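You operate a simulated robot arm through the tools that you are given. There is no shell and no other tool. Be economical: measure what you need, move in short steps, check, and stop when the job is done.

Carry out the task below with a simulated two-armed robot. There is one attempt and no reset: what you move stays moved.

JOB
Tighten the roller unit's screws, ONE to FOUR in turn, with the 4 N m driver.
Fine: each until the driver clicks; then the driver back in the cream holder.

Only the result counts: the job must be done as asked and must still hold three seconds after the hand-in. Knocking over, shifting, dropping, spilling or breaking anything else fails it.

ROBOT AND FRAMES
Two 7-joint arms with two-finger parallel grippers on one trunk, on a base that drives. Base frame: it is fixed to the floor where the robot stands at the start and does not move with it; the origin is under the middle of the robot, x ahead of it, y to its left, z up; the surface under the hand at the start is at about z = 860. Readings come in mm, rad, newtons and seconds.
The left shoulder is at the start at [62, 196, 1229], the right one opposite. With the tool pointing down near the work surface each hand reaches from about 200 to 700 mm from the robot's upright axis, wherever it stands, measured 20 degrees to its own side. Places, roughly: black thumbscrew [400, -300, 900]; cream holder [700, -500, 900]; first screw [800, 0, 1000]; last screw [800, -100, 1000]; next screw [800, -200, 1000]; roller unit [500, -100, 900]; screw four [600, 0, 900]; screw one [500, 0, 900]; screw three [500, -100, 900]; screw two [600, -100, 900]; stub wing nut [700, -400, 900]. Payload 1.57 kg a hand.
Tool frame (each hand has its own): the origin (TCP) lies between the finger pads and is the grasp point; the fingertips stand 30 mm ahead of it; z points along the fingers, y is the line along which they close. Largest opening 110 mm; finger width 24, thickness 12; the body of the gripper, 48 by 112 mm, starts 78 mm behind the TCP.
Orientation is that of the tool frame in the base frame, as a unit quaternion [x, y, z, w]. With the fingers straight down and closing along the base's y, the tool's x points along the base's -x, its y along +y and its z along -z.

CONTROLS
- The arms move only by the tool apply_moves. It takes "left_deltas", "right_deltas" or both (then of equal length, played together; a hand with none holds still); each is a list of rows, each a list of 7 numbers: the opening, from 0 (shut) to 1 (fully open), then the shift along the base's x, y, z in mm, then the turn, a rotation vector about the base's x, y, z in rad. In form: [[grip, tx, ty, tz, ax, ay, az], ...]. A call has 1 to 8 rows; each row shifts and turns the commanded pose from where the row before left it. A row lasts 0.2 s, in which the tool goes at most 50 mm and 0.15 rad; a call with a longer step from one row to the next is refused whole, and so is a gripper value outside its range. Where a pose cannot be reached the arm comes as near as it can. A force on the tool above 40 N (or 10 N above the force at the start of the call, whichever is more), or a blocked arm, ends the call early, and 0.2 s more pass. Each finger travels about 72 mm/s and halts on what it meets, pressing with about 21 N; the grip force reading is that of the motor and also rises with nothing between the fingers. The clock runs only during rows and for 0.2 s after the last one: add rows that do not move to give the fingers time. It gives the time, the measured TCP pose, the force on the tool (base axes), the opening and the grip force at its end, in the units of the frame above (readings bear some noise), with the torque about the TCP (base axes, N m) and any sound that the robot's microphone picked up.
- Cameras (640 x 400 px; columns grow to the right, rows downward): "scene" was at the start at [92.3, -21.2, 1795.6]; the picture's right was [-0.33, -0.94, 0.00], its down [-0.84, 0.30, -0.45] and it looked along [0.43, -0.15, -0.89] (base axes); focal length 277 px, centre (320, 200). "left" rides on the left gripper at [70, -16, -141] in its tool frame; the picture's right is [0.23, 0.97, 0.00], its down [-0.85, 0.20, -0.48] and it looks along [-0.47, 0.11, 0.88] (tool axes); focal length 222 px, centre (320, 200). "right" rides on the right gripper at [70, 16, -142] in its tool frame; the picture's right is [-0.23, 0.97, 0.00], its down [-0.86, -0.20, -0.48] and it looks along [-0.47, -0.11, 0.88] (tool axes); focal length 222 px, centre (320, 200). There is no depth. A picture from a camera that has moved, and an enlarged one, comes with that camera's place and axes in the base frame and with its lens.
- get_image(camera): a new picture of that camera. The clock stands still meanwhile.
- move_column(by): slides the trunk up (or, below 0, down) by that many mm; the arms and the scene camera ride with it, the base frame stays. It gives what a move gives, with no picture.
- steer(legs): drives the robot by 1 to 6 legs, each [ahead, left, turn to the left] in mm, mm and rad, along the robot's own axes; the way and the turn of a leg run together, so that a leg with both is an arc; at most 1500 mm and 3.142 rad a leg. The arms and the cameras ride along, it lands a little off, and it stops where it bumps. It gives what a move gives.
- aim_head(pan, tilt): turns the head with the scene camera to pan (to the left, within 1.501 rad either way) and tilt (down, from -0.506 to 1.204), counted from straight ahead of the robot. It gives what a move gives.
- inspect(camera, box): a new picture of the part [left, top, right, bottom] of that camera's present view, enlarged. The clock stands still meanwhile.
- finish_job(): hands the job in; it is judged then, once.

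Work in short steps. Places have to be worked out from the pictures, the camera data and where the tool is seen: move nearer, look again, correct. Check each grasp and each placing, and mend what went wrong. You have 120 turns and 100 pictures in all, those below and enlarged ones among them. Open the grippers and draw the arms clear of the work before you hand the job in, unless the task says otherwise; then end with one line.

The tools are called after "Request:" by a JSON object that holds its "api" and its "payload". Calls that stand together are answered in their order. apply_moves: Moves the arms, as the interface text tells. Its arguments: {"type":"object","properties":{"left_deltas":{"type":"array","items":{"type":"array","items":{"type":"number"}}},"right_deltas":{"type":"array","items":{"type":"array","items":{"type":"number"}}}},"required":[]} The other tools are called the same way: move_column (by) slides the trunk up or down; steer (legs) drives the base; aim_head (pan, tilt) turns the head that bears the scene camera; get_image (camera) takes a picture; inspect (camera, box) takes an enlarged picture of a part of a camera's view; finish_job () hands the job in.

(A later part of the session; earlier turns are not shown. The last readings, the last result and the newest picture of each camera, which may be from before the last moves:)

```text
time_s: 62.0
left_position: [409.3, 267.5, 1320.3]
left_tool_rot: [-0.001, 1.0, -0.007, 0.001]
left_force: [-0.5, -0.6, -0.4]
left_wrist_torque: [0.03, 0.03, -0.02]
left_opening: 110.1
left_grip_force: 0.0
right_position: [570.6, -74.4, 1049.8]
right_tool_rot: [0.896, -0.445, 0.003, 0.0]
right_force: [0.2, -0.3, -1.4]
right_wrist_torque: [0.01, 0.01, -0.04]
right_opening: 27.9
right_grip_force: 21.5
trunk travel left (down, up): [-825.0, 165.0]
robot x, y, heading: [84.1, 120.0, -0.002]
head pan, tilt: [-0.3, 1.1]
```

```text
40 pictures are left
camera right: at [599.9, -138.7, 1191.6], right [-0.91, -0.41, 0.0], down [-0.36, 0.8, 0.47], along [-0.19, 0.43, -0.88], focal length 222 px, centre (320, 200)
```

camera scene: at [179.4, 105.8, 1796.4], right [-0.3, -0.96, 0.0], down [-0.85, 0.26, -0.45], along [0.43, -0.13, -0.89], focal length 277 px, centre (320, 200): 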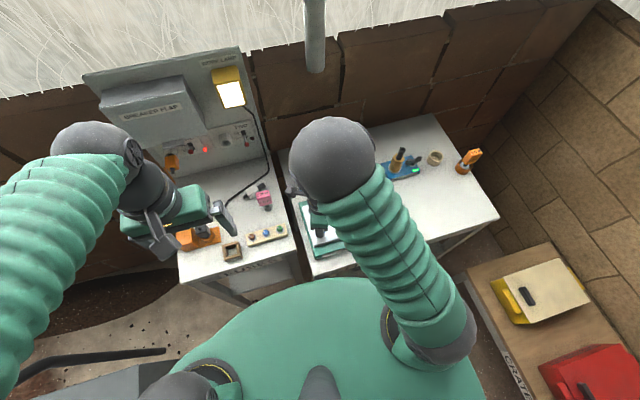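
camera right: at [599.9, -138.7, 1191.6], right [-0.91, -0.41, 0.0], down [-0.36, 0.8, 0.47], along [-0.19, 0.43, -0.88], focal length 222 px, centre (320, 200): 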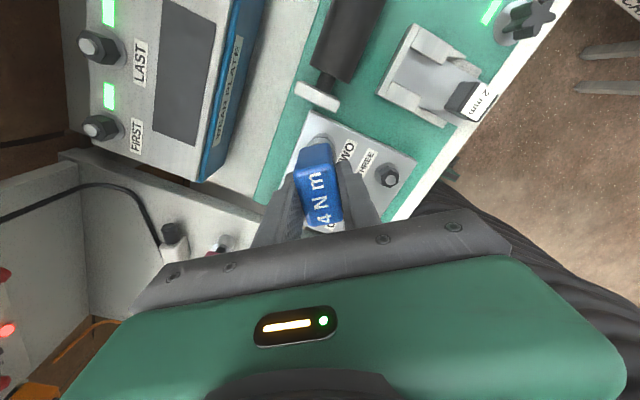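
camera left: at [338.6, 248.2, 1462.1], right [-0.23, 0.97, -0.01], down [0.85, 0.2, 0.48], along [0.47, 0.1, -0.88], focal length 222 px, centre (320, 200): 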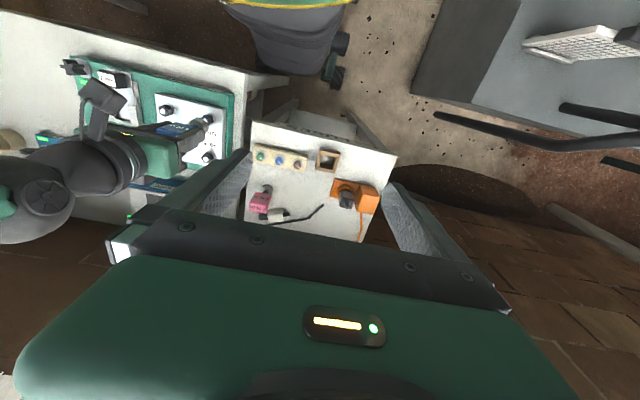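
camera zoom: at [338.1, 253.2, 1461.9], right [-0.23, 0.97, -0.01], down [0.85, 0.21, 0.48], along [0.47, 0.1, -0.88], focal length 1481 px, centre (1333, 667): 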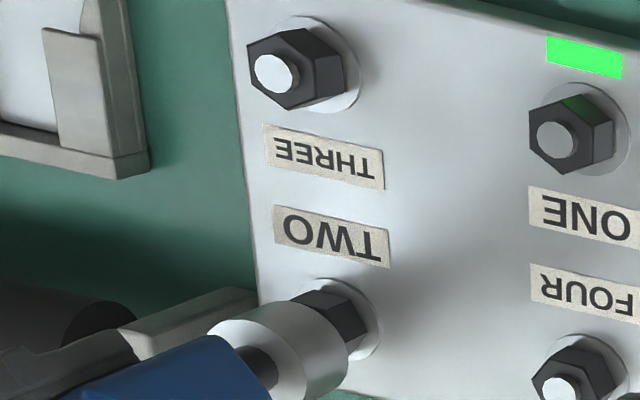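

I need the x offset more precisely; zoom the right camera (it now looks along y) at the socket.

Request:
{"api": "inspect", "payload": {"camera": "right", "box": [280, 105, 360, 155]}}

```text
8.00 times, centred on (320, 130) of right
camera zoom: at [599.9, -138.7, 1191.6], right [-0.91, -0.41, 0.0], down [-0.36, 0.8, 0.47], along [-0.19, 0.43, -0.88], focal length 1777 px, centre (320, 760)
```

zoom: 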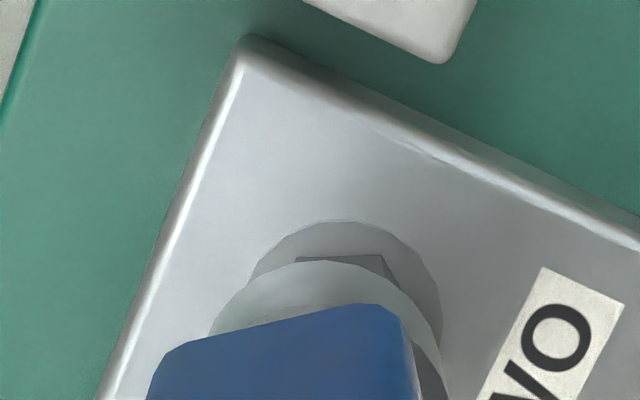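

The socket should move about (-3.5, -1.3). I correct and lower onto TWO.

Request:
{"api": "apply_moves", "payload": {"right_deltas": [[0, -3.5, -1.3, -8, 0, 0, 0], [0, 0, 0, -8, 0, 0, 0], [0, 0, 0, -4, 0, 0, 0], [0, 0, 0, -4, 0, 0, 0], [0, 0, 0, -3, 0, 0, 0], [0, 0, 0, -2, 0, 0, 0], [0, 0, 0, 0, 0, 0, 0]]}}

```text
time_s: 63.6
left_position: [407.2, 269.8, 1320.2]
left_tool_rot: [-0.001, 1.0, -0.006, 0.002]
left_force: [-0.3, -0.9, -0.1]
left_wrist_torque: [-0.04, -0.04, 0.04]
left_opening: 110.0
left_grip_force: 0.0
right_position: [567.1, -74.9, 1021.2]
right_tool_rot: [0.896, -0.445, 0.004, 0.0]
right_force: [4.3, 0.5, 14.7]
right_wrist_torque: [0.07, -0.17, 0.01]
right_opening: 27.7
right_grip_force: 21.1
trunk travel left (down, up): [-825.0, 165.0]
robot x, y, heading: [85.9, 121.0, 0.003]
head pan, tilt: [-0.3, 1.1]
```

Seated (15 N). Now the clockwise stroke from yaw 2.2.

Request:
{"api": "apply_moves", "payload": {"right_deltas": [[0, 0.5, 0, 0, 0, 0, -0.13], [0, 0, 0, 0, 0, 0, -0.13], [0, 0, 0, 0, 0, 0, -0.13], [0, 0, 0, 0, 0, 0, -0.13], [0, 0, 0, -0.3, 0, 0, -0.13], [0, 0, 0, -0.3, 0, 0, -0.13], [0, 0, 0, -0.3, 0, 0, -0.13], [0, 0, 0, -0.3, 0, 0, -0.13]]}}

Request:
{"api": "apply_moves", "payload": {"right_deltas": [[0, 0, 0, -0.3, 0, 0, -0.13], [0, 0, 0, -0.3, 0, 0, -0.13], [0, 0, 0, -0.3, 0, 0, -0.13], [0, 0, 0, -0.3, 0, 0, -0.13], [0, 0, 0, -0.3, 0, 0, -0.13], [0, 0, 0, -0.3, 0, 0, -0.13]]}}

```text
time_s: 65.4
left_position: [407.8, 269.7, 1319.5]
left_tool_rot: [-0.001, 1.0, -0.008, 0.001]
left_force: [-0.4, 0.3, -0.4]
left_wrist_torque: [0.01, 0.02, 0.02]
left_opening: 110.3
left_grip_force: 0.1
right_position: [567.5, -76.1, 1020.5]
right_tool_rot: [-0.555, 0.832, -0.004, -0.001]
right_force: [8.1, 1.6, 15.1]
right_wrist_torque: [0.13, -0.49, 0.03]
right_opening: 27.6
right_grip_force: 20.9
trunk travel left (down, up): [-825.0, 165.0]
robot x, y, heading: [85.2, 123.9, 0.0]
head pan, tilt: [-0.3, 1.1]
```

```text
time_s: 66.8
left_position: [408.1, 268.0, 1319.7]
left_tool_rot: [-0.001, 1.0, -0.005, 0.002]
left_force: [0.2, -0.6, -0.1]
left_wrist_torque: [0.03, -0.02, 0.03]
left_opening: 109.8
left_grip_force: 0.0
right_position: [568.2, -76.4, 1017.2]
right_tool_rot: [-0.198, 0.98, -0.003, -0.003]
right_force: [6.8, -4.6, 16.2]
right_wrist_torque: [-0.41, -0.34, 0.14]
right_opening: 28.2
right_grip_force: 20.9
trunk travel left (down, up): [-825.0, 165.0]
robot x, y, heading: [86.2, 122.6, 0.0]
head pan, tilt: [-0.3, 1.1]
```

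Screw advances (z down 4 mm). Ease the side force and continue.

Request:
{"api": "apply_moves", "payload": {"right_deltas": [[0, 0.7, -0.5, 0, 0, 0, -0.1], [0, 0, 0, -0.3, 0, 0, -0.1], [0, 0, 0, -0.2, 0, 0, -0.1], [0, 0, 0, -0.2, 0, 0, -0.1], [0, 0, 0, -0.2, 0, 0, -0.1]]}}

Request:
{"api": "apply_moves", "payload": {"right_deltas": [[0, 0, 0, 0, 0, 0, -0.08], [0, 0, 0, 0, 0, 0, -0.08], [0, 0, 0, 0, 0, 0, -0.08], [0, 0, 0, 0, 0, 0, -0.08]]}}

```text
time_s: 68.0
left_position: [408.0, 267.0, 1320.1]
left_tool_rot: [-0.001, 1.0, -0.005, 0.001]
left_force: [0.1, 0.0, 0.2]
left_wrist_torque: [0.03, -0.04, 0.03]
left_opening: 109.7
left_grip_force: 0.1
right_position: [567.1, -76.6, 1015.1]
right_tool_rot: [0.052, 0.999, -0.002, -0.005]
right_force: [1.9, -3.9, 0.5]
right_wrist_torque: [-0.16, -0.05, 1.05]
right_opening: 38.2
right_grip_force: 21.0
trunk travel left (down, up): [-825.0, 165.0]
robot x, y, heading: [87.9, 125.2, 0.001]
head pan, tilt: [-0.3, 1.1]
```

```text
time_s: 69.0
left_position: [407.5, 266.4, 1318.8]
left_tool_rot: [-0.001, 1.0, -0.006, 0.002]
left_force: [-1.1, 0.3, 0.8]
left_wrist_torque: [-0.03, -0.02, 0.01]
left_opening: 109.8
left_grip_force: 0.0
right_position: [567.2, -76.0, 1016.3]
right_tool_rot: [0.211, 0.978, -0.002, -0.005]
right_force: [-6.7, 0.2, -5.8]
right_wrist_torque: [0.08, 0.26, 0.96]
right_opening: 49.5
right_grip_force: 21.1
trunk travel left (down, up): [-825.0, 165.0]
robot x, y, heading: [89.3, 121.2, -0.002]
head pan, tilt: [-0.3, 1.1]
```

Twisted to 49.5 mm opening; check for TWO's green light.

Request:
{"api": "inspect", "payload": {"camera": "scene", "box": [290, 180, 386, 240]}}

```text
6.67 times, centred on (338, 210) of scene
camera zoom: at [179.2, 105.6, 1795.6], right [-0.3, -0.96, 0.0], down [-0.85, 0.26, -0.45], along [0.43, -0.13, -0.89], focal length 1848 px, centre (200, 133)
```

zoom: 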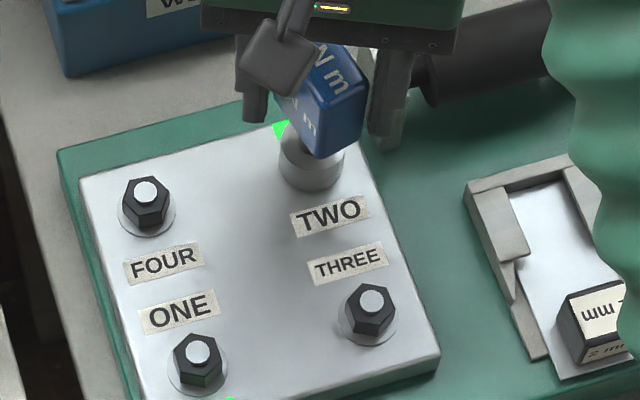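

TWO's light is green. Re-square the grip (+0.62), then lift off and turn back toward yaw 2.2 while moving to THREE.

Request:
{"api": "apply_moves", "payload": {"right_deltas": [[0.7, 0, 0, 0, 0, 0, 0], [0.7, 0, 0, -1, 0, 0, 0.15], [0.7, 0, 0, 0, 0, 0, 0.15], [0.7, 0, 0, 0, 0, 0, 0.15], [0.7, 0, 0, 0, 0, 0, 0.15], [0.2, 0, 0, 0, 0, 0, 0], [0, 0, 0, 0, 0, 0, 0], [0, 0, 0, 0, 0, 0, 0]]}}

Request:
{"api": "apply_moves", "payload": {"right_deltas": [[0, 0, 0, 5, 0, 0, 0], [0, 0, 0, 10, 0, 0, 0], [0, 0, 0, 15, 0, 0, 0], [0, -10, 0, 15, 0, 0, 0.12], [0, -26, 0, 0, 0, 0, 0.13], [0, -26, 0, 0, 0, 0, 0.13], [0, -26, 0, 0, 0, 0, 0.13], [0, 0, 0, 0, 0, 0, 0.14]]}}

Request:
{"api": "apply_moves", "payload": {"right_deltas": [[0, 0, 0, 0, 0, 0, 0.14], [0, 0, 0, 0, 0, 0, 0.14], [0, 0, 0, 0, 0, 0, 0.14], [0, 0, 0, 0, 0, 0, 0.14], [0, 0, 0, 0, 0, 0, 0.14], [0, 0, 0, 0, 0, 0, 0.14], [0, 0, 0, 0, 0, 0, 0.14], [0, 0, 0, 0, 0, 0, 0]]}}

```text
time_s: 70.8
left_position: [408.2, 266.9, 1319.6]
left_tool_rot: [-0.001, 1.0, -0.006, 0.0]
left_force: [0.1, 0.3, -0.9]
left_wrist_torque: [0.0, 0.01, 0.0]
left_opening: 109.9
left_grip_force: 0.0
right_position: [566.8, -77.1, 1015.9]
right_tool_rot: [-0.09, 0.996, -0.003, -0.003]
right_force: [0.4, -2.8, 2.3]
right_wrist_torque: [-0.05, 0.0, 0.39]
right_opening: 30.3
right_grip_force: 20.3
trunk travel left (down, up): [-825.0, 165.0]
robot x, y, heading: [83.7, 125.9, 0.0]
head pan, tilt: [-0.3, 1.1]
```

```text
time_s: 72.6
left_position: [409.4, 269.1, 1319.1]
left_tool_rot: [-0.001, 1.0, -0.005, 0.0]
left_force: [-0.1, 0.0, -0.4]
left_wrist_torque: [0.02, -0.01, -0.01]
left_opening: 110.1
left_grip_force: 0.1
right_position: [480.5, -75.8, 1060.3]
right_tool_rot: [-0.404, 0.915, -0.002, -0.004]
right_force: [0.7, 0.4, 0.8]
right_wrist_torque: [-0.02, 0.01, 0.01]
right_opening: 0.0
right_grip_force: 21.3
trunk travel left (down, up): [-825.0, 165.0]
robot x, y, heading: [89.1, 123.0, 0.0]
head pan, tilt: [-0.3, 1.1]
```

```text
time_s: 74.4
left_position: [408.2, 268.7, 1320.4]
left_tool_rot: [-0.001, 1.0, -0.006, 0.002]
left_force: [0.5, -0.4, 0.4]
left_wrist_torque: [-0.03, 0.0, -0.04]
left_opening: 109.9
left_grip_force: 0.1
right_position: [479.4, -77.1, 1059.9]
right_tool_rot: [0.787, -0.617, 0.002, 0.001]
right_force: [0.4, 1.1, 0.4]
right_wrist_torque: [0.03, 0.01, 0.03]
right_opening: 0.0
right_grip_force: 21.0
trunk travel left (down, up): [-825.0, 165.0]
robot x, y, heading: [89.6, 123.9, 0.003]
head pan, tilt: [-0.3, 1.1]
```

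The opening is 0 – the driver was lost during the lift. I look where it is before moving anything.

Request:
{"api": "inspect", "payload": {"camera": "scene", "box": [256, 160, 416, 260]}}

Request:
{"api": "get_image", "payload": {"camera": "left"}}

```text
4.00 times, centred on (336, 210) of scene
camera zoom: at [179.2, 105.1, 1795.8], right [-0.3, -0.96, 0.0], down [-0.85, 0.26, -0.45], along [0.43, -0.13, -0.89], focal length 1109 px, centre (256, 160)
```

zoom: 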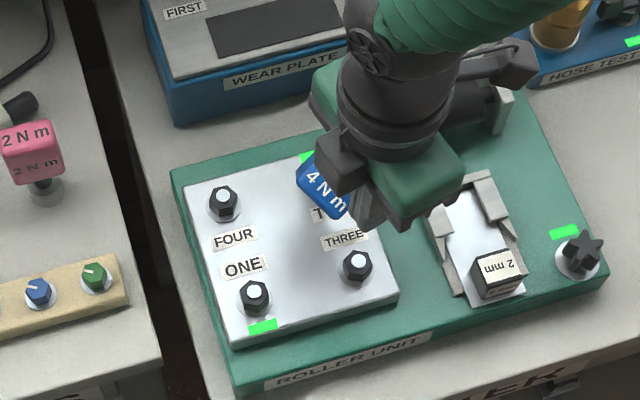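

```text
36 pictures are left
camera left: at [338.0, 253.0, 1461.9], right [-0.23, 0.97, -0.01], down [0.85, 0.21, 0.48], along [0.47, 0.1, -0.88], focal length 222 px, centre (320, 200)
```

left: 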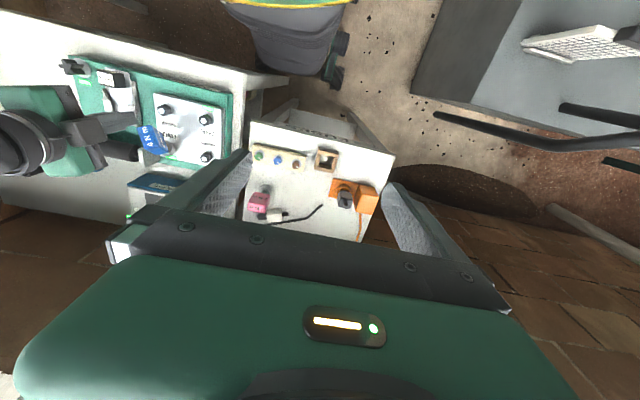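

The driver is still by TWO but looks tilted. Closer views.

Request:
{"api": "inspect", "payload": {"camera": "left", "box": [100, 90, 228, 170]}}

Request:
{"api": "get_image", "payload": {"camera": "right"}}

```text
5.00 times, centred on (164, 130) of left
camera zoom: at [338.0, 253.0, 1461.9], right [-0.23, 0.97, -0.01], down [0.85, 0.21, 0.48], along [0.47, 0.1, -0.88], focal length 1111 px, centre (1100, 550)
```

zoom: 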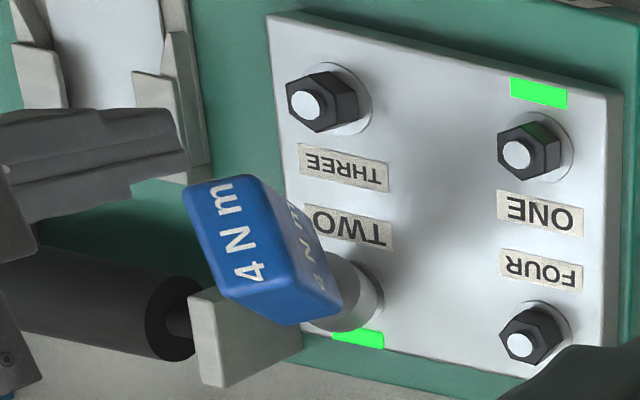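

```text
34 pictures are left
camera right: at [481.1, -146.5, 1202.3], right [-1.0, -0.01, 0.0], down [-0.01, 0.88, 0.47], along [0.0, 0.47, -0.88], focal length 222 px, centre (320, 200)
```

right: 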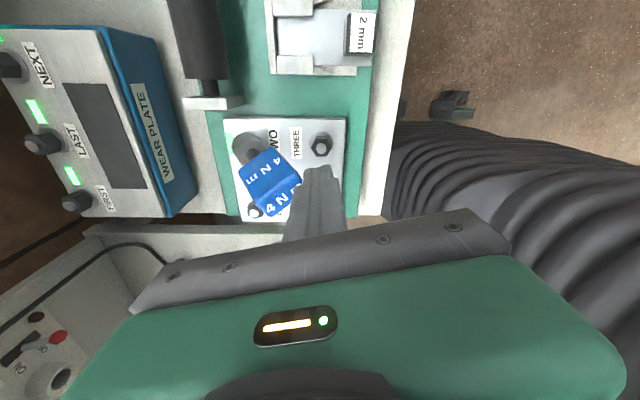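

The driver is leaning off TWO toward the closed fingers, possibly resting on them. I zoom in on the gap before acting.

Request:
{"api": "inspect", "payload": {"camera": "right", "box": [220, 120, 364, 210]}}

```text
4.44 times, centred on (292, 165) of right
camera zoom: at [481.1, -146.5, 1202.3], right [-1.0, -0.01, 0.0], down [-0.01, 0.88, 0.47], along [0.0, 0.47, -0.88], focal length 987 px, centre (444, 356)
```

zoom: 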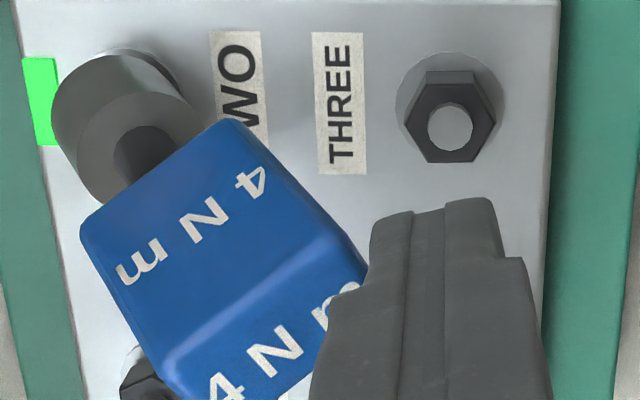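

The finger and handle corner look adjacent. I rotate the closed hand so its face points back along the lean, shift it behind the handle, slightly lower and slightly away, then check whether the driver stands alone.

Request:
{"api": "apply_moves", "payload": {"right_deltas": [[0, -3, 4.5, -2, 0, 0, -0.15], [0, -3, 4.5, -4, 0, 0, -0.15], [0, -2, 4.5, -6, 0, 0, -0.15], [0, 0, 4.5, -8, 0, 0, -0.15], [0, 0, 0, 0, 0, 0, 0]]}}

Request:
{"api": "inspect", "payload": {"camera": "left", "box": [100, 90, 228, 170]}}

```text
time_s: 75.6
left_position: [407.9, 268.2, 1320.5]
left_tool_rot: [0.0, 1.0, -0.007, 0.0]
left_force: [-0.2, 0.9, 0.4]
left_wrist_torque: [0.0, -0.04, 0.03]
left_opening: 110.1
left_grip_force: 0.1
right_position: [473.6, -56.6, 1039.8]
right_tool_rot: [-0.568, 0.823, -0.003, -0.001]
right_force: [-0.3, -0.5, 0.9]
right_wrist_torque: [0.01, 0.01, 0.0]
right_opening: 0.1
right_grip_force: 20.6
trunk travel left (down, up): [-825.0, 165.0]
robot x, y, heading: [87.8, 123.1, 0.001]
head pan, tilt: [-0.3, 1.1]
```

```text
5.00 times, centred on (164, 130) of left
camera zoom: at [338.1, 253.3, 1461.9], right [-0.23, 0.97, -0.01], down [0.85, 0.21, 0.48], along [0.47, 0.1, -0.88], focal length 1111 px, centre (1100, 550)
```

zoom: 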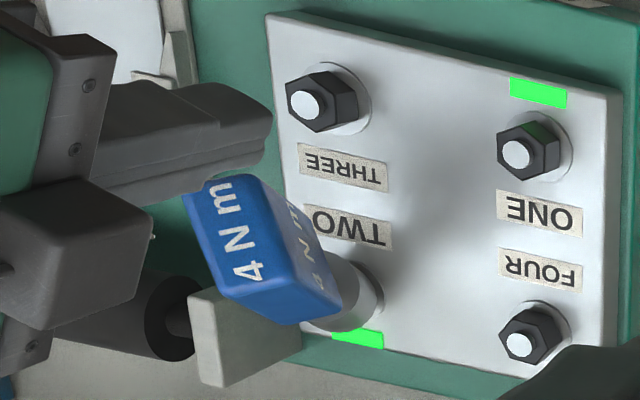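

The driver stands by itself, tilted ~30° and jammed on the head. I'll grasp it with a matching tilt: retreat, set yaw ≈0.585, tilt the tool along the handle axis (0.47,-0.22,-0.855), fingers open.

Request:
{"api": "apply_moves", "payload": {"right_deltas": [[0, -10, 5, 10, 0, 0, 0], [0, -10, 10, 30, 0, 0, 0], [0.75, 0, 0, 20, 0, 0, -0.126], [0.75, 0, 0, 0, 0, 0, -0.126], [0.75, 0, 0, 0, 0, 0, -0.126], [0.75, 0, 0, 0, 0, 0, -0.126], [0.75, 0, 0, 0, 0, 0, -0.126], [0.75, 0, 0, 0, 0, 0, 0]]}}

Request:
{"api": "apply_moves", "payload": {"right_deltas": [[0.75, 0, 0, 0, -0.058, -0.124, 0], [0.75, 0, 0, 0, -0.058, -0.124, 0], [0.75, 0, 0, 0, -0.058, -0.124, 0], [0.75, 0, 0, 0, -0.058, -0.124, 0], [0.75, 0, 0, 0, 0, 0, 0]]}}

Request:
{"api": "get_image", "payload": {"camera": "right"}}

```text
time_s: 77.4
left_position: [406.8, 268.7, 1319.3]
left_tool_rot: [-0.001, 1.0, -0.006, 0.001]
left_force: [0.8, -1.2, -0.3]
left_wrist_torque: [-0.03, -0.03, -0.04]
left_opening: 109.9
left_grip_force: 0.1
right_position: [453.5, -42.8, 1100.6]
right_tool_rot: [-0.284, 0.959, -0.003, -0.003]
right_force: [0.4, -0.2, -0.2]
right_wrist_torque: [0.0, 0.01, 0.03]
right_opening: 82.2
right_grip_force: 0.1
trunk travel left (down, up): [-825.0, 165.0]
robot x, y, heading: [88.3, 122.2, 0.001]
head pan, tilt: [-0.3, 1.1]
```

```text
time_s: 78.5
left_position: [407.9, 267.9, 1320.5]
left_tool_rot: [0.001, 1.0, -0.006, 0.0]
left_force: [-0.1, -0.4, 0.7]
left_wrist_torque: [0.03, -0.01, 0.0]
left_opening: 109.9
left_grip_force: 0.1
right_position: [510.4, -60.2, 1137.8]
right_tool_rot: [-0.13, 0.955, -0.098, 0.248]
right_force: [-1.1, -0.2, 0.1]
right_wrist_torque: [-0.02, -0.02, -0.02]
right_opening: 82.8
right_grip_force: 0.0
right hand out of reach, approached as far as the arm can: row 3, 4
trunk travel left (down, up): [-825.0, 165.0]
robot x, y, heading: [86.6, 121.2, 0.004]
head pan, tilt: [-0.3, 1.1]
stopped in row 5 (right hand): the arm was blocked; the commanded pose is now the measured one
```

```text
31 pictures are left
camera right: at [379.1, -47.1, 1223.6], right [0.0, 0.99, -0.14], down [0.52, 0.12, 0.84], along [0.85, -0.07, -0.52], focal length 222 px, centre (320, 200)
```

right: 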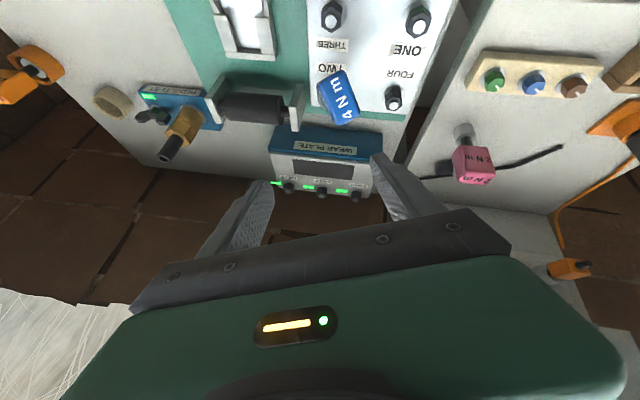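

The tilted pose is out of reach. Instead I'll nudge the driver upright with the closed fingers: restore the hand vertical (yaw ≈1.13, closed) and place it behind the lean.

Request:
{"api": "apply_moves", "payload": {"right_deltas": [[0.4, -4.4, 3.4, 0, -0.013, 0.068, 0.105], [0, -4.4, 3.4, 0, -0.013, 0.068, 0.105], [0, -4.4, 3.4, 0, -0.013, 0.068, 0.105], [0, -4.4, 3.4, 0, -0.013, 0.068, 0.105], [0, -4.4, 3.4, 0, -0.013, 0.068, 0.105], [0, -4.4, 3.4, 0, -0.013, 0.068, 0.105], [0, -4.4, 3.4, 0, -0.013, 0.068, 0.105], [0, -4.4, 3.4, 0, -0.013, 0.068, 0.105]]}}

```text
time_s: 80.3
left_position: [409.4, 268.7, 1320.7]
left_tool_rot: [-0.001, 1.0, -0.007, 0.0]
left_force: [0.2, 1.0, 1.3]
left_wrist_torque: [0.01, 0.03, -0.01]
left_opening: 109.9
left_grip_force: 0.0
right_position: [474.5, -32.1, 1134.8]
right_tool_rot: [-0.543, 0.84, -0.004, -0.001]
right_force: [0.5, 0.5, 0.5]
right_wrist_torque: [-0.01, 0.01, -0.01]
right_opening: 0.1
right_grip_force: 21.1
trunk travel left (down, up): [-825.0, 165.0]
robot x, y, heading: [88.8, 118.9, 0.007]
head pan, tilt: [-0.3, 1.1]
```

Hand is vertical again at yaw 1.13. Lower to TCP z ≈ 1045 behind the leaning handle and look.

Request:
{"api": "apply_moves", "payload": {"right_deltas": [[0, -3, 1, -30, 0, 0, 0], [0, 0, 0, -30, 0, 0, 0], [0, 0, 0, -30, 0, 0, 0], [0, 0, 0, 0, 0, 0, 0]]}}

Request:
{"api": "inspect", "payload": {"camera": "left", "box": [100, 90, 228, 170]}}

```text
time_s: 81.3
left_position: [407.9, 268.9, 1320.7]
left_tool_rot: [-0.001, 1.0, -0.006, 0.002]
left_force: [1.1, 0.1, -0.3]
left_wrist_torque: [-0.01, -0.02, -0.04]
left_opening: 110.1
left_grip_force: 0.0
right_position: [470.7, -31.9, 1043.6]
right_tool_rot: [-0.542, 0.84, -0.004, 0.001]
right_force: [-0.5, -0.2, 0.6]
right_wrist_torque: [0.02, 0.01, 0.02]
right_opening: 0.0
right_grip_force: 20.7
trunk travel left (down, up): [-825.0, 165.0]
robot x, y, heading: [90.4, 124.8, -0.0]
head pan, tilt: [-0.3, 1.1]
```

```text
5.00 times, centred on (164, 130) of left
camera zoom: at [337.3, 253.7, 1462.0], right [-0.23, 0.97, -0.01], down [0.85, 0.21, 0.48], along [0.47, 0.1, -0.88], focal length 1111 px, centre (1100, 550)
```

zoom: 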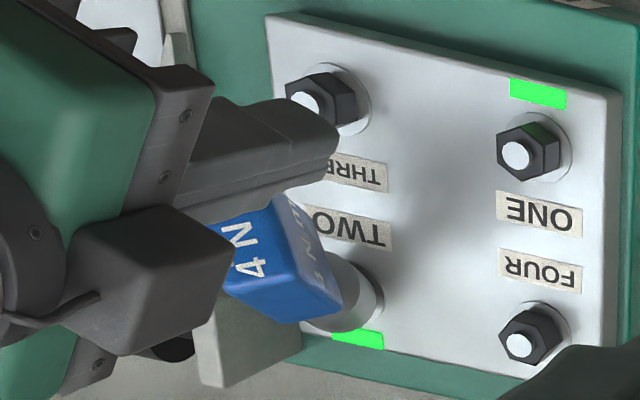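

Well placed. Push slowly along (0.906, -0.424).

Request:
{"api": "apply_moves", "payload": {"right_deltas": [[0, 3.6, -1.7, 0, 0, 0, 0], [0, 3.6, -1.7, 0, 0, 0, 0], [0, 3.6, -1.7, 0, 0, 0, 0], [0, 3.6, -1.7, 0, 0, 0, 0], [0, 3.6, -1.7, 0, 0, 0, 0], [0, 3.6, -1.7, 0, 0, 0, 0]]}}

Request:
{"api": "apply_moves", "payload": {"right_deltas": [[0, 3.6, -1.7, 0, 0, 0, 0], [0, 3.6, -1.7, 0, 0, 0, 0], [0, 3.6, -1.7, 0, 0, 0, 0], [0, 3.6, -1.7, 0, 0, 0, 0]]}}

Request:
{"api": "inspect", "payload": {"camera": "left", "box": [100, 90, 228, 170]}}

```text
time_s: 82.7
left_position: [404.0, 268.6, 1319.6]
left_tool_rot: [-0.001, 1.0, -0.007, 0.003]
left_force: [0.7, -0.5, -0.6]
left_wrist_torque: [0.01, 0.01, 0.02]
left_opening: 110.0
left_grip_force: 0.1
right_position: [489.1, -40.1, 1046.2]
right_tool_rot: [-0.542, 0.841, -0.006, 0.0]
right_force: [-11.7, 2.8, 14.7]
right_wrist_torque: [-0.06, 0.27, -0.12]
right_opening: 0.1
right_grip_force: 21.1
trunk travel left (down, up): [-825.0, 165.0]
robot x, y, heading: [87.6, 123.2, -0.001]
head pan, tilt: [-0.3, 1.1]
```

```text
time_s: 83.4
left_position: [402.5, 271.5, 1320.5]
left_tool_rot: [-0.001, 1.0, -0.007, 0.003]
left_force: [-1.0, -0.6, -0.6]
left_wrist_torque: [0.0, 0.05, 0.02]
left_opening: 110.0
left_grip_force: 0.1
right_position: [491.1, -42.4, 1047.6]
right_tool_rot: [-0.542, 0.84, -0.003, -0.003]
right_force: [-24.4, 7.4, 32.5]
right_wrist_torque: [-0.27, 0.57, -0.29]
right_opening: 0.1
right_grip_force: 21.3
trunk travel left (down, up): [-825.0, 165.0]
robot x, y, heading: [87.9, 124.4, 0.002]
head pan, tilt: [-0.3, 1.1]
stopped in row 3 (right hand): the force on the tool passed its limit at 42 N (the readings are from after the stop); the commanded pose is now the measured one
```

```text
5.00 times, centred on (164, 130) of left
camera zoom: at [330.6, 256.7, 1463.2], right [-0.23, 0.97, -0.02], down [0.85, 0.21, 0.48], along [0.47, 0.1, -0.88], focal length 1111 px, centre (1100, 550)
```

zoom: 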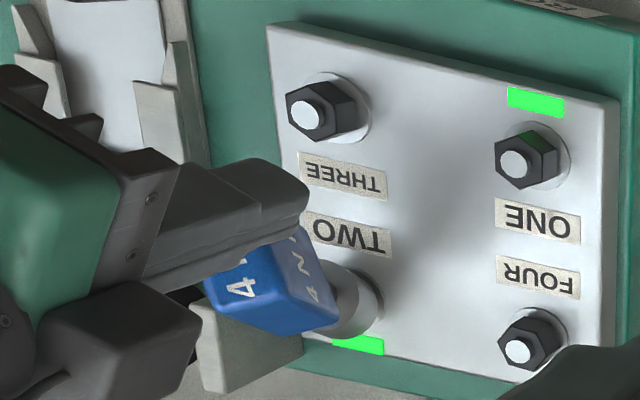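

The fingertip met the sloped top face rather than the side (force along the handle axis). Back off, go 22 mm lower, and push again.

Request:
{"api": "apply_moves", "payload": {"right_deltas": [[0, -6, 3, 2, 0, 0, 0], [0, -8, 4, 0, 0, 0, 0], [0, -4, 2, -12, 0, 0, 0], [0, 0, 0, -14, 0, 0, 0], [0, 0, 0, 0, 0, 0, 0]]}}

Request:
{"api": "apply_moves", "payload": {"right_deltas": [[0, 4.5, -2.1, 0, 0, 0, 0], [0, 4.5, -2.1, 0, 0, 0, 0], [0, 4.5, -2.1, 0, 0, 0, 0], [0, 4.5, -2.1, 0, 0, 0, 0], [0, 4.5, -2.1, 0, 0, 0, 0], [0, 0, 0, 0, 0, 0, 0]]}}

```text
time_s: 84.6
left_position: [398.4, 271.6, 1322.0]
left_tool_rot: [-0.001, 1.0, -0.008, 0.006]
left_force: [-0.1, 0.4, 1.1]
left_wrist_torque: [0.0, -0.06, -0.03]
left_opening: 110.0
left_grip_force: 0.2
right_position: [471.3, -34.2, 1023.8]
right_tool_rot: [-0.541, 0.841, -0.005, -0.002]
right_force: [-31.6, 9.5, 21.3]
right_wrist_torque: [0.01, 0.85, -0.41]
right_opening: 0.1
right_grip_force: 20.8
trunk travel left (down, up): [-825.0, 165.0]
robot x, y, heading: [87.5, 122.8, 0.001]
head pan, tilt: [-0.3, 1.1]
```

```text
time_s: 85.1
left_position: [402.0, 269.1, 1320.0]
left_tool_rot: [-0.001, 1.0, -0.007, 0.003]
left_force: [1.1, -0.5, -0.5]
left_wrist_torque: [0.02, 0.06, -0.04]
left_opening: 109.9
left_grip_force: 0.0
right_position: [468.1, -37.4, 1020.1]
right_tool_rot: [-0.542, 0.84, 0.002, -0.014]
right_force: [-39.3, 11.3, 27.1]
right_wrist_torque: [-0.06, 1.1, -0.47]
right_opening: 0.0
right_grip_force: 20.3
trunk travel left (down, up): [-825.0, 165.0]
robot x, y, heading: [88.4, 123.3, -0.004]
head pan, tilt: [-0.3, 1.1]
stopped in row 2 (right hand): the force on the tool passed its limit at 52 N (the readings are from after the stop); the commanded pose is now the measured one
```

Force is still present even after backing off – stop and look.

Request:
{"api": "inspect", "payload": {"camera": "left", "box": [100, 90, 228, 170]}}

Request:
{"api": "inspect", "payload": {"camera": "scene", "box": [256, 160, 416, 260]}}

```text
5.00 times, centred on (164, 130) of left
camera zoom: at [331.5, 254.5, 1462.8], right [-0.23, 0.97, -0.01], down [0.85, 0.21, 0.48], along [0.47, 0.1, -0.88], focal length 1111 px, centre (1100, 550)
```

zoom: 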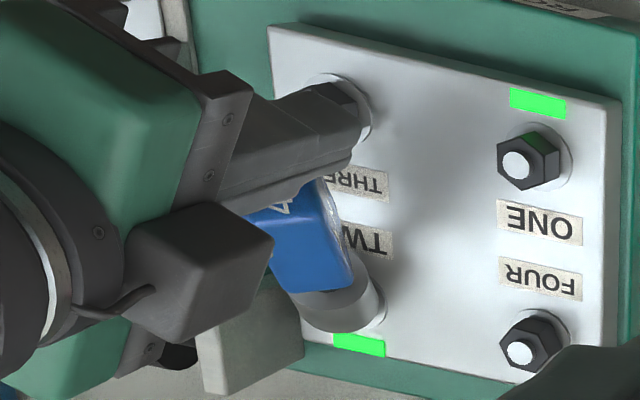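

```text
4.00 times, centred on (336, 210) of scene
camera zoom: at [168.2, 110.8, 1796.4], right [-0.3, -0.96, 0.0], down [-0.85, 0.26, -0.46], along [0.44, -0.14, -0.89], focal length 1109 px, centre (256, 160)
```

zoom: 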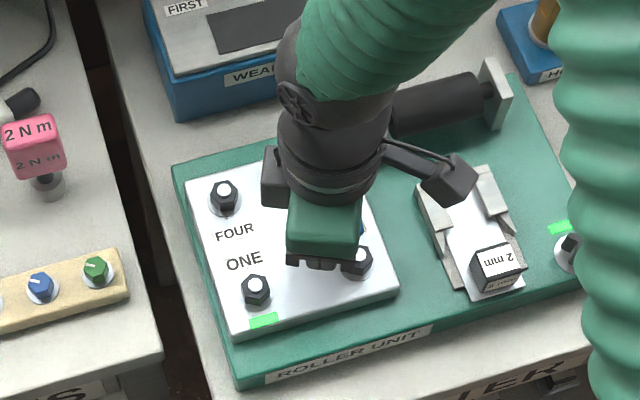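

The lowering pressed on the top and leaned it further. I relieve the force by backing up and away along the handle axis, then view.

Request:
{"api": "apply_moves", "payload": {"right_deltas": [[0, -4, 2, 8, 0, 0, 0], [0, -6, 3, 10, 0, 0, 0], [0, -8, 4, 15, 0, 0, 0], [0, -10, 5, 25, 0, 0, 0], [0, -10, 10, 30, 0, 0, 0], [0, 0, 0, 0, 0, 0, 0]]}}

Request:
{"api": "inspect", "payload": {"camera": "left", "box": [100, 90, 228, 170]}}

Request:
{"api": "inspect", "payload": {"camera": "right", "box": [210, 60, 402, 180]}}

```text
time_s: 86.5
left_position: [409.8, 266.7, 1319.3]
left_tool_rot: [-0.001, 1.0, -0.005, 0.001]
left_force: [0.4, -0.7, -0.8]
left_wrist_torque: [0.04, 0.02, 0.01]
left_opening: 109.8
left_grip_force: 0.1
right_position: [445.0, -16.3, 1107.2]
right_tool_rot: [-0.542, 0.84, 0.0, -0.007]
right_force: [-0.3, 0.1, 1.2]
right_wrist_torque: [-0.06, 0.01, -0.01]
right_opening: 0.1
right_grip_force: 21.1
trunk travel left (down, up): [-825.0, 165.0]
robot x, y, heading: [86.4, 121.3, 0.002]
head pan, tilt: [-0.3, 1.1]
```

```text
5.00 times, centred on (164, 130) of left
camera zoom: at [339.7, 251.6, 1461.6], right [-0.23, 0.97, -0.01], down [0.85, 0.21, 0.48], along [0.47, 0.1, -0.88], focal length 1111 px, centre (1100, 550)
```

zoom: 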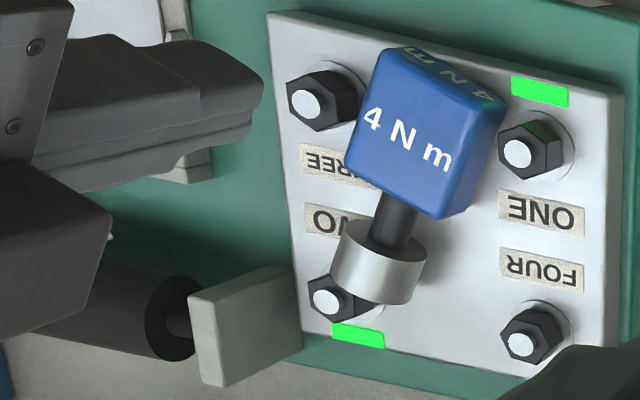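

```text
3.33 times, centred on (306, 120) of right
camera zoom: at [403.5, -71.2, 1249.6], right [-0.79, 0.61, 0.01], down [0.54, 0.7, 0.47], along [0.28, 0.37, -0.88], focal length 740 px, centre (367, 467)
```

zoom: 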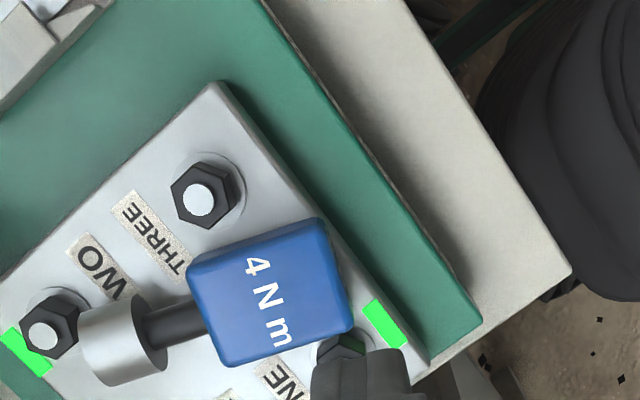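

The driver has come off TWO and now lies flat on the plate among the screw heads (handle centre ≈(485,-32), socket ≈(553,-57)); nothing else moved. I'll pick it up by the shaft, between handle and socket at ≈(528,-48), closing across it: yaw -0.35.

Request:
{"api": "apply_moves", "payload": {"right_deltas": [[0.4, 12, -4, 0, 0, 0, -0.15], [0.4, 12, -4, 0, 0, 0, -0.15], [0.4, 12, -4, 0, 0, 0, -0.15], [0.4, 12, -4, 0, 0, 0, -0.15], [0.4, 12, -4, 0, 0, 0, -0.15], [0.4, 12, -4, 0, 0, 0, -0.15], [0.4, 11, -4, 0, 0, 0, -0.15], [0.4, 0, -4, 0, 0, 0, -0.15]]}}

Request:
{"api": "apply_moves", "payload": {"right_deltas": [[0.4, 0, 0, -20, 0, 0, -0.15], [0.4, 0, 0, -25, 0, 0, -0.15], [0.4, 0, 0, -25, 0, 0, 0], [0.4, 0, 0, 0, 0, 0, 0]]}}

Request:
{"api": "inspect", "payload": {"camera": "right", "box": [200, 60, 440, 210]}}

Request:
{"api": "inspect", "payload": {"camera": "left", "box": [100, 90, 228, 170]}}

```text
time_s: 88.3
left_position: [408.3, 266.9, 1319.3]
left_tool_rot: [-0.001, 1.0, -0.006, 0.001]
left_force: [0.2, -0.8, 0.1]
left_wrist_torque: [0.06, 0.0, -0.01]
left_opening: 110.1
left_grip_force: 0.0
right_position: [527.3, -47.5, 1106.1]
right_tool_rot: [0.029, 1.0, 0.004, -0.006]
right_force: [0.3, 0.8, 0.1]
right_wrist_torque: [-0.03, -0.01, -0.05]
right_opening: 43.8
right_grip_force: 0.1
trunk travel left (down, up): [-825.0, 165.0]
robot x, y, heading: [86.0, 124.0, 0.001]
head pan, tilt: [-0.3, 1.1]
```

```text
time_s: 89.3
left_position: [408.5, 266.4, 1319.8]
left_tool_rot: [-0.001, 1.0, -0.005, 0.001]
left_force: [0.2, 0.0, 0.3]
left_wrist_torque: [-0.06, 0.0, 0.01]
left_opening: 109.9
left_grip_force: 0.0
right_position: [527.6, -48.1, 1036.5]
right_tool_rot: [0.176, 0.984, 0.005, -0.005]
right_force: [-0.5, 0.1, 0.0]
right_wrist_torque: [0.01, -0.01, -0.02]
right_opening: 44.2
right_grip_force: 0.0
trunk travel left (down, up): [-825.0, 165.0]
robot x, y, heading: [87.2, 124.4, -0.004]
head pan, tilt: [-0.3, 1.1]
```

```text
2.67 times, centred on (320, 135) of right
camera zoom: at [469.5, -9.5, 1179.1], right [0.55, 0.83, 0.0], down [0.74, -0.49, 0.47], along [0.39, -0.25, -0.88], focal length 592 px, centre (320, 373)
```

zoom: 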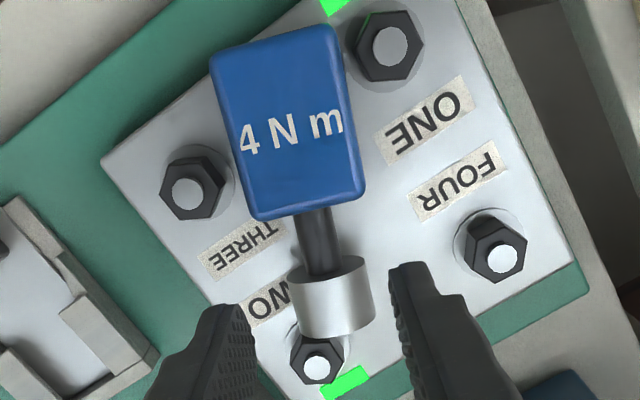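

```text
5.00 times, centred on (164, 130) of left
camera zoom: at [338.2, 251.7, 1461.9], right [-0.23, 0.97, -0.01], down [0.85, 0.21, 0.48], along [0.47, 0.1, -0.88], focal length 1111 px, centre (1100, 550)
```

zoom: 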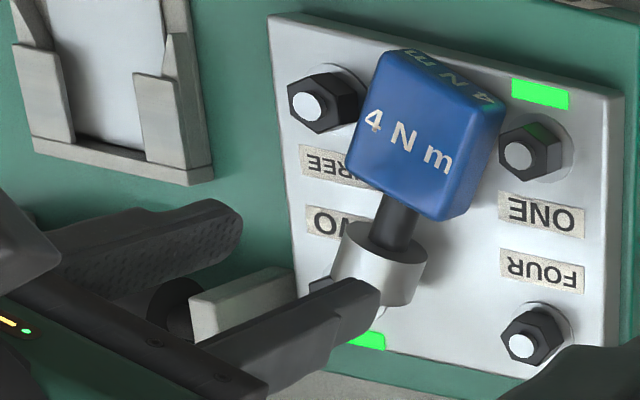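

The shaft centre is at ≈(526,-46), matching. Open a bit more, lower until tips are just above the plate (TCP ≈ 950), and close on the shaft.

Request:
{"api": "apply_moves", "payload": {"right_deltas": [[0.5, 1, 1, -25, 0, 0, 0.02], [0.5, 0, 0, -25, 0, 0, 0], [0.5, 0, 0, -20, 0, 0, 0], [0.5, 0, 0, -16, 0, 0, 0], [0.3, 0, 0, 0, 0, 0, 0], [0.1, 0, 0, 0, 0, 0, 0], [0, 0, 0, 0, 0, 0, 0]]}}

```text
time_s: 90.7
left_position: [404.1, 262.6, 1322.1]
left_tool_rot: [0.002, 1.0, -0.005, 0.003]
left_force: [-0.3, 0.5, 0.0]
left_wrist_torque: [-0.04, -0.03, -0.01]
left_opening: 110.2
left_grip_force: 0.0
right_position: [524.3, -56.1, 953.3]
right_tool_rot: [0.169, 0.986, 0.002, -0.004]
right_force: [-8.9, -13.0, 25.0]
right_wrist_torque: [-0.96, 0.22, -0.24]
right_opening: 31.5
right_grip_force: 11.5
trunk travel left (down, up): [-825.0, 165.0]
robot x, y, heading: [83.6, 120.9, 0.003]
head pan, tilt: [-0.3, 1.1]
stopped in row 6 (right hand): the force on the tool passed its limit at 43 N (the readings are from after the stop); the commanded pose is now the measured one
```

Side load and up-force: something is being squeezed off-centre. I relax (open, raise 4 mm) and look.

Request:
{"api": "apply_moves", "payload": {"right_deltas": [[0.45, 0, 0, 2, 0, 0, 0], [0.5, 2, 4, 3, 0, 0, 0], [0.5, 0, 0, 0, 0, 0, 0]]}}

Request:
{"api": "inspect", "payload": {"camera": "right", "box": [220, 60, 412, 180]}}

Request:
{"api": "inspect", "payload": {"camera": "left", "box": [116, 90, 228, 160]}}

```text
time_s: 91.5
left_position: [408.1, 263.3, 1320.2]
left_tool_rot: [0.0, 1.0, -0.005, 0.002]
left_force: [-0.8, -0.7, 0.3]
left_wrist_torque: [0.02, -0.02, -0.01]
left_opening: 110.1
left_grip_force: 0.0
right_position: [528.7, -49.4, 956.4]
right_tool_rot: [0.168, 0.986, 0.005, -0.004]
right_force: [-0.7, 0.7, -0.7]
right_wrist_torque: [0.0, 0.0, 0.03]
right_opening: 54.9
right_grip_force: 0.0
trunk travel left (down, up): [-825.0, 165.0]
robot x, y, heading: [83.1, 125.1, 0.003]
head pan, tilt: [-0.3, 1.1]
```

```text
3.33 times, centred on (316, 120) of right
camera zoom: at [470.6, -11.0, 1098.7], right [0.54, 0.84, 0.0], down [0.74, -0.47, 0.47], along [0.4, -0.25, -0.88], focal length 740 px, centre (333, 467)
```

zoom: 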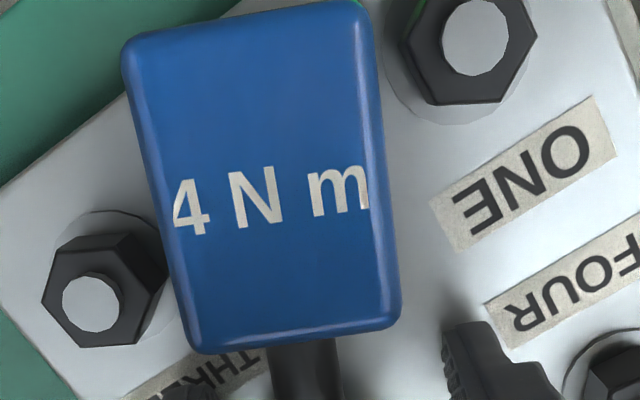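

```text
5.71 times, centred on (172, 125) of left
camera zoom: at [337.0, 247.8, 1462.3], right [-0.23, 0.97, -0.01], down [0.85, 0.2, 0.48], along [0.47, 0.1, -0.88], focal length 1269 px, centre (1166, 629)
```

zoom: 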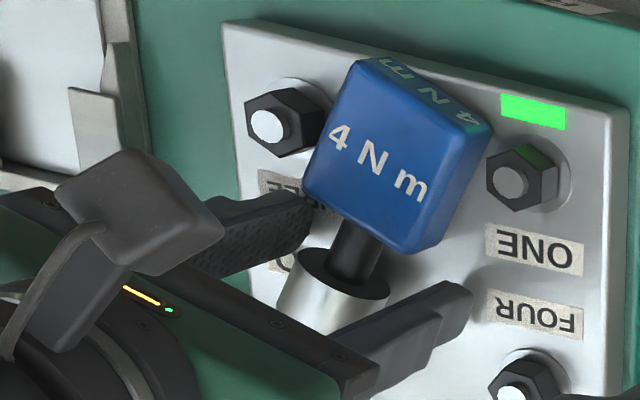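

The shaft sits about 6 mm toward the -y finger. I shift (-2, -5.5), lower 5 mm and close again.

Request:
{"api": "apply_moves", "payload": {"right_deltas": [[0.5, -1.5, -5.5, 0, 0, 0, 0], [0.5, 0, 0, -4, 0, 0, 0], [0.4, 0, 0, 0, 0, 0, 0], [0.3, 0, 0, 0, 0, 0, 0], [0.25, 0, 0, 0, 0, 0, 0], [0.2, 0, 0, 0, 0, 0, 0]]}}

Request:
{"api": "apply_moves", "payload": {"right_deltas": [[0.15, 0, 0, 0, 0, 0, 0], [0.1, 0, 0, 0, 0, 0, 0], [0.05, 0, 0, 0, 0, 0, 0], [0.0, 0, 0, 0, 0, 0, 0]]}}

```text
time_s: 92.9
left_position: [405.3, 262.0, 1320.9]
left_tool_rot: [0.0, 1.0, -0.005, 0.002]
left_force: [-0.5, 0.0, -0.5]
left_wrist_torque: [-0.02, -0.01, -0.01]
left_opening: 110.0
left_grip_force: 0.0
right_position: [527.3, -55.0, 953.0]
right_tool_rot: [0.169, 0.986, 0.004, -0.004]
right_force: [-4.6, -14.6, 20.5]
right_wrist_torque: [-0.96, 0.07, -0.26]
right_opening: 34.9
right_grip_force: 7.4
trunk travel left (down, up): [-825.0, 165.0]
robot x, y, heading: [85.5, 126.3, -0.001]
head pan, tilt: [-0.3, 1.1]
```

```text
time_s: 93.9
left_position: [406.7, 264.3, 1320.6]
left_tool_rot: [0.0, 1.0, -0.004, 0.002]
left_force: [-0.3, 0.8, 1.5]
left_wrist_torque: [0.0, -0.05, 0.0]
left_opening: 109.7
left_grip_force: 0.0
right_position: [526.8, -52.8, 953.4]
right_tool_rot: [0.167, 0.986, 0.004, -0.004]
right_force: [-4.3, -15.2, 25.2]
right_wrist_torque: [-1.07, -0.04, -0.08]
right_opening: 31.4
right_grip_force: 20.6
trunk travel left (down, up): [-825.0, 165.0]
robot x, y, heading: [83.6, 121.7, -0.002]
head pan, tilt: [-0.3, 1.1]
```

Fingers hold something 31 mm wide (the socket collar) at 21 N; the up-force is the tip resting on the plate. Lift gently and see if it comes.

Request:
{"api": "apply_moves", "payload": {"right_deltas": [[0, 0, 0, 3, 0, 0, 0], [0, 0, 0, 5, 0, 0, 0], [0, 0, 0, 10, 0, 0, 0], [0, 0, 0, 15, 0, 0, 0], [0, 0, 0, 20, 0, 0, 0], [0, 0, 0, 0, 0, 0, 0]]}}

Request:
{"api": "get_image", "payload": {"camera": "right"}}

```text
time_s: 95.3
left_position: [408.7, 266.5, 1319.2]
left_tool_rot: [0.001, 1.0, -0.006, 0.001]
left_force: [0.0, -0.4, 0.3]
left_wrist_torque: [0.06, -0.05, -0.03]
left_opening: 109.9
left_grip_force: 0.1
right_position: [528.9, -51.8, 1005.0]
right_tool_rot: [0.168, 0.986, 0.003, -0.005]
right_force: [0.2, -1.0, -3.2]
right_wrist_torque: [-0.05, -0.08, 0.04]
right_opening: 31.3
right_grip_force: 21.2
trunk travel left (down, up): [-825.0, 165.0]
robot x, y, heading: [85.0, 124.2, 0.005]
head pan, tilt: [-0.3, 1.1]
```

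```text
20 pictures are left
camera right: at [470.1, -13.4, 1147.5], right [0.54, 0.84, 0.0], down [0.75, -0.47, 0.47], along [0.4, -0.25, -0.88], focal length 222 px, centre (320, 200)
```

right: 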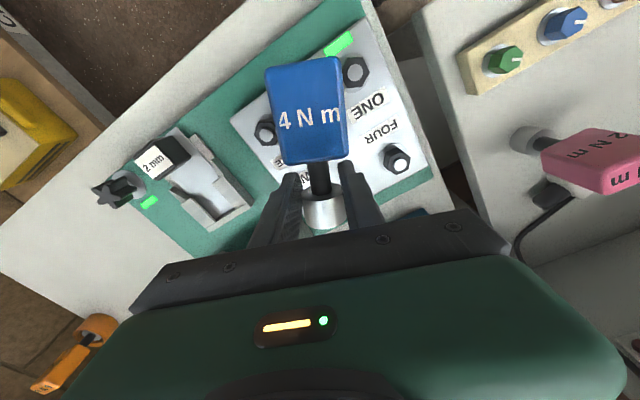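

I have it by the socket, horizontal. Plan: lay it on the free bench area to the right, regrip by the handle, tip it upright with a horizontal hand and stand it on its socket. First raise it and yaw to about -1.4.

Request:
{"api": "apply_moves", "payload": {"right_deltas": [[0, 0, 0, 40, 0, 0, 0], [0, 0, 0, 40, 0, 0, -0.15], [0, 0, -10, 0, 0, 0, -0.15], [0, 0, -20, 0, 0, 0, -0.15], [0, 0, -20, 0, 0, 0, -0.15], [0, 0, -20, 0, 0, 0, -0.15], [0, 0, -20, 0, 0, 0, -0.15], [0, 0, -10, 0, 0, 0, -0.15]]}}

Request:
{"api": "steer", "payload": {"legs": [[0, -330, 0]]}}

```text
time_s: 97.1
left_position: [407.9, 265.4, 1320.2]
left_tool_rot: [0.0, 1.0, -0.007, 0.001]
left_force: [-0.4, -0.5, 0.1]
left_wrist_torque: [-0.01, 0.01, 0.02]
left_opening: 109.8
left_grip_force: 0.1
right_position: [529.1, -153.2, 1084.6]
right_tool_rot: [0.641, 0.768, 0.004, -0.002]
right_force: [-0.1, -1.3, -1.4]
right_wrist_torque: [-0.08, -0.05, 0.0]
right_opening: 31.2
right_grip_force: 21.0
trunk travel left (down, up): [-825.0, 165.0]
robot x, y, heading: [84.2, 126.1, -0.001]
head pan, tilt: [-0.3, 1.1]
```

```text
time_s: 99.2
left_position: [404.9, -47.3, 1318.8]
left_tool_rot: [-0.001, 1.0, -0.011, 0.002]
left_force: [-0.3, 0.6, -0.2]
left_wrist_torque: [-0.05, -0.02, 0.0]
left_opening: 110.0
left_grip_force: 0.1
right_position: [527.0, -468.2, 1089.4]
right_tool_rot: [0.639, 0.77, 0.001, 0.002]
right_force: [-0.1, -0.7, -1.4]
right_wrist_torque: [-0.11, -0.04, 0.0]
right_opening: 31.3
right_grip_force: 21.1
trunk travel left (down, up): [-825.0, 165.0]
robot x, y, heading: [86.4, -203.0, 0.0]
head pan, tilt: [-0.3, 1.1]
```

Now at (527,-468). One scene look to confirm the bench below is free.

Request:
{"api": "inspect", "payload": {"camera": "scene", "box": [230, 120, 470, 270]}}

```text
2.67 times, centred on (350, 195) of scene
camera zoom: at [176.2, -202.8, 1796.0], right [-0.29, -0.96, 0.01], down [-0.85, 0.26, -0.46], along [0.43, -0.14, -0.89], focal length 739 px, centre (240, 213)
```

zoom: 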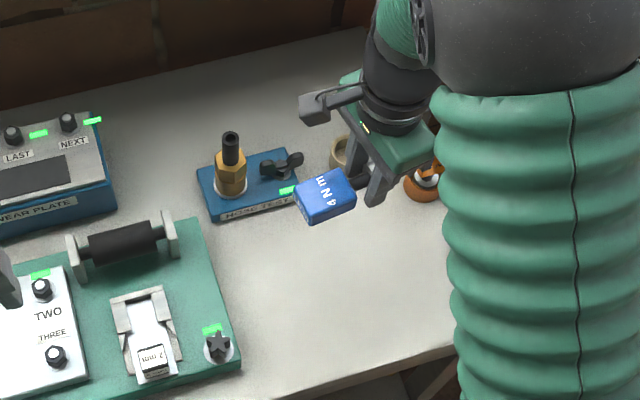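

The bench beneath (x≈520, y -360…-485) is free. Lower to just above the surface.

Request:
{"api": "apply_moves", "payload": {"right_deltas": [[0, 0, 0, -45, 0, 0, 0], [0, 0, 0, -45, 0, 0, 0], [0, 0, 0, -45, 0, 0, 0], [0, 0, 0, -30, 0, 0, 0], [0, 0, 0, -15, 0, 0, 0], [0, 0, 0, -6, 0, 0, 0], [0, 0, 0, 0, 0, 0, 0]]}}

Request:
{"api": "apply_moves", "payload": {"right_deltas": [[0, 0, 0, -3, 0, 0, 0], [0, 0, 0, -3, 0, 0, 0], [0, 0, 0, 0, 0, 0, 0]]}}

```text
time_s: 100.8
left_position: [407.5, -59.3, 1318.7]
left_tool_rot: [-0.001, 1.0, -0.006, 0.001]
left_force: [-0.2, 0.5, 0.0]
left_wrist_torque: [0.0, -0.02, 0.0]
left_opening: 109.8
left_grip_force: 0.0
right_position: [528.8, -477.8, 899.8]
right_tool_rot: [0.637, 0.77, 0.004, -0.003]
right_force: [0.5, -0.1, -1.0]
right_wrist_torque: [-0.05, 0.03, 0.0]
right_opening: 31.1
right_grip_force: 21.0
trunk travel left (down, up): [-825.0, 165.0]
robot x, y, heading: [86.3, -200.9, -0.005]
head pan, tilt: [-0.3, 1.1]
```

```text
time_s: 101.6
left_position: [407.5, -62.8, 1319.2]
left_tool_rot: [-0.001, 1.0, -0.005, 0.001]
left_force: [-0.1, -0.1, 0.2]
left_wrist_torque: [-0.01, 0.0, 0.04]
left_opening: 110.2
left_grip_force: 0.1
right_position: [528.9, -480.8, 894.0]
right_tool_rot: [0.638, 0.77, 0.004, -0.003]
right_force: [0.0, 0.2, -1.5]
right_wrist_torque: [-0.04, 0.0, -0.01]
right_opening: 30.9
right_grip_force: 20.8
trunk travel left (down, up): [-825.0, 165.0]
robot x, y, heading: [85.9, -202.5, 0.001]
head pan, tilt: [-0.3, 1.1]
```

Tips are ~4 mm above the bench. Lower 2 mm more and release, then rise and look down at it.

Request:
{"api": "apply_moves", "payload": {"right_deltas": [[0, 0, 0, -2, 0, 0, 0], [0.3, 0, 0, 0, 0, 0, 0], [0.45, 0, 0, 0, 0, 0, 0], [0.55, 0, 0, 0, 0, 0, 0], [0.55, 0, 0, 20, 0, 0, 0], [0.6, -10, 35, 40, 0, 0, 0], [0.65, -3, 35, 40, 0, 0, 0], [0.65, 0, 0, 0, 0, 0, 0]]}}

Request:
{"api": "get_image", "payload": {"camera": "right"}}

```text
refused: row 6 steps farther than a row can; nothing moved
```

```text
18 pictures are left
camera right: at [532.4, -409.7, 1036.0], right [1.0, -0.04, 0.0], down [-0.04, -0.88, 0.47], along [-0.02, -0.47, -0.88], focal length 222 px, centre (320, 200)
```

right: 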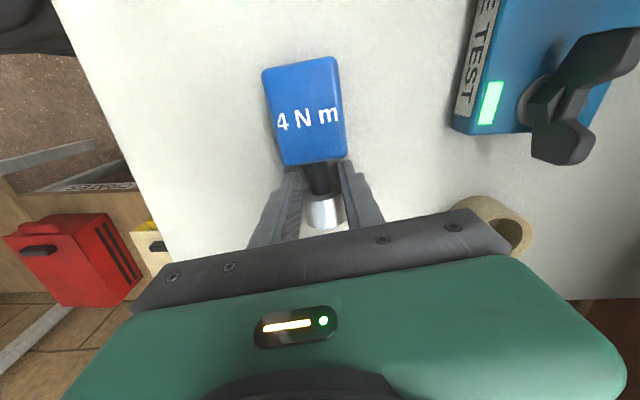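

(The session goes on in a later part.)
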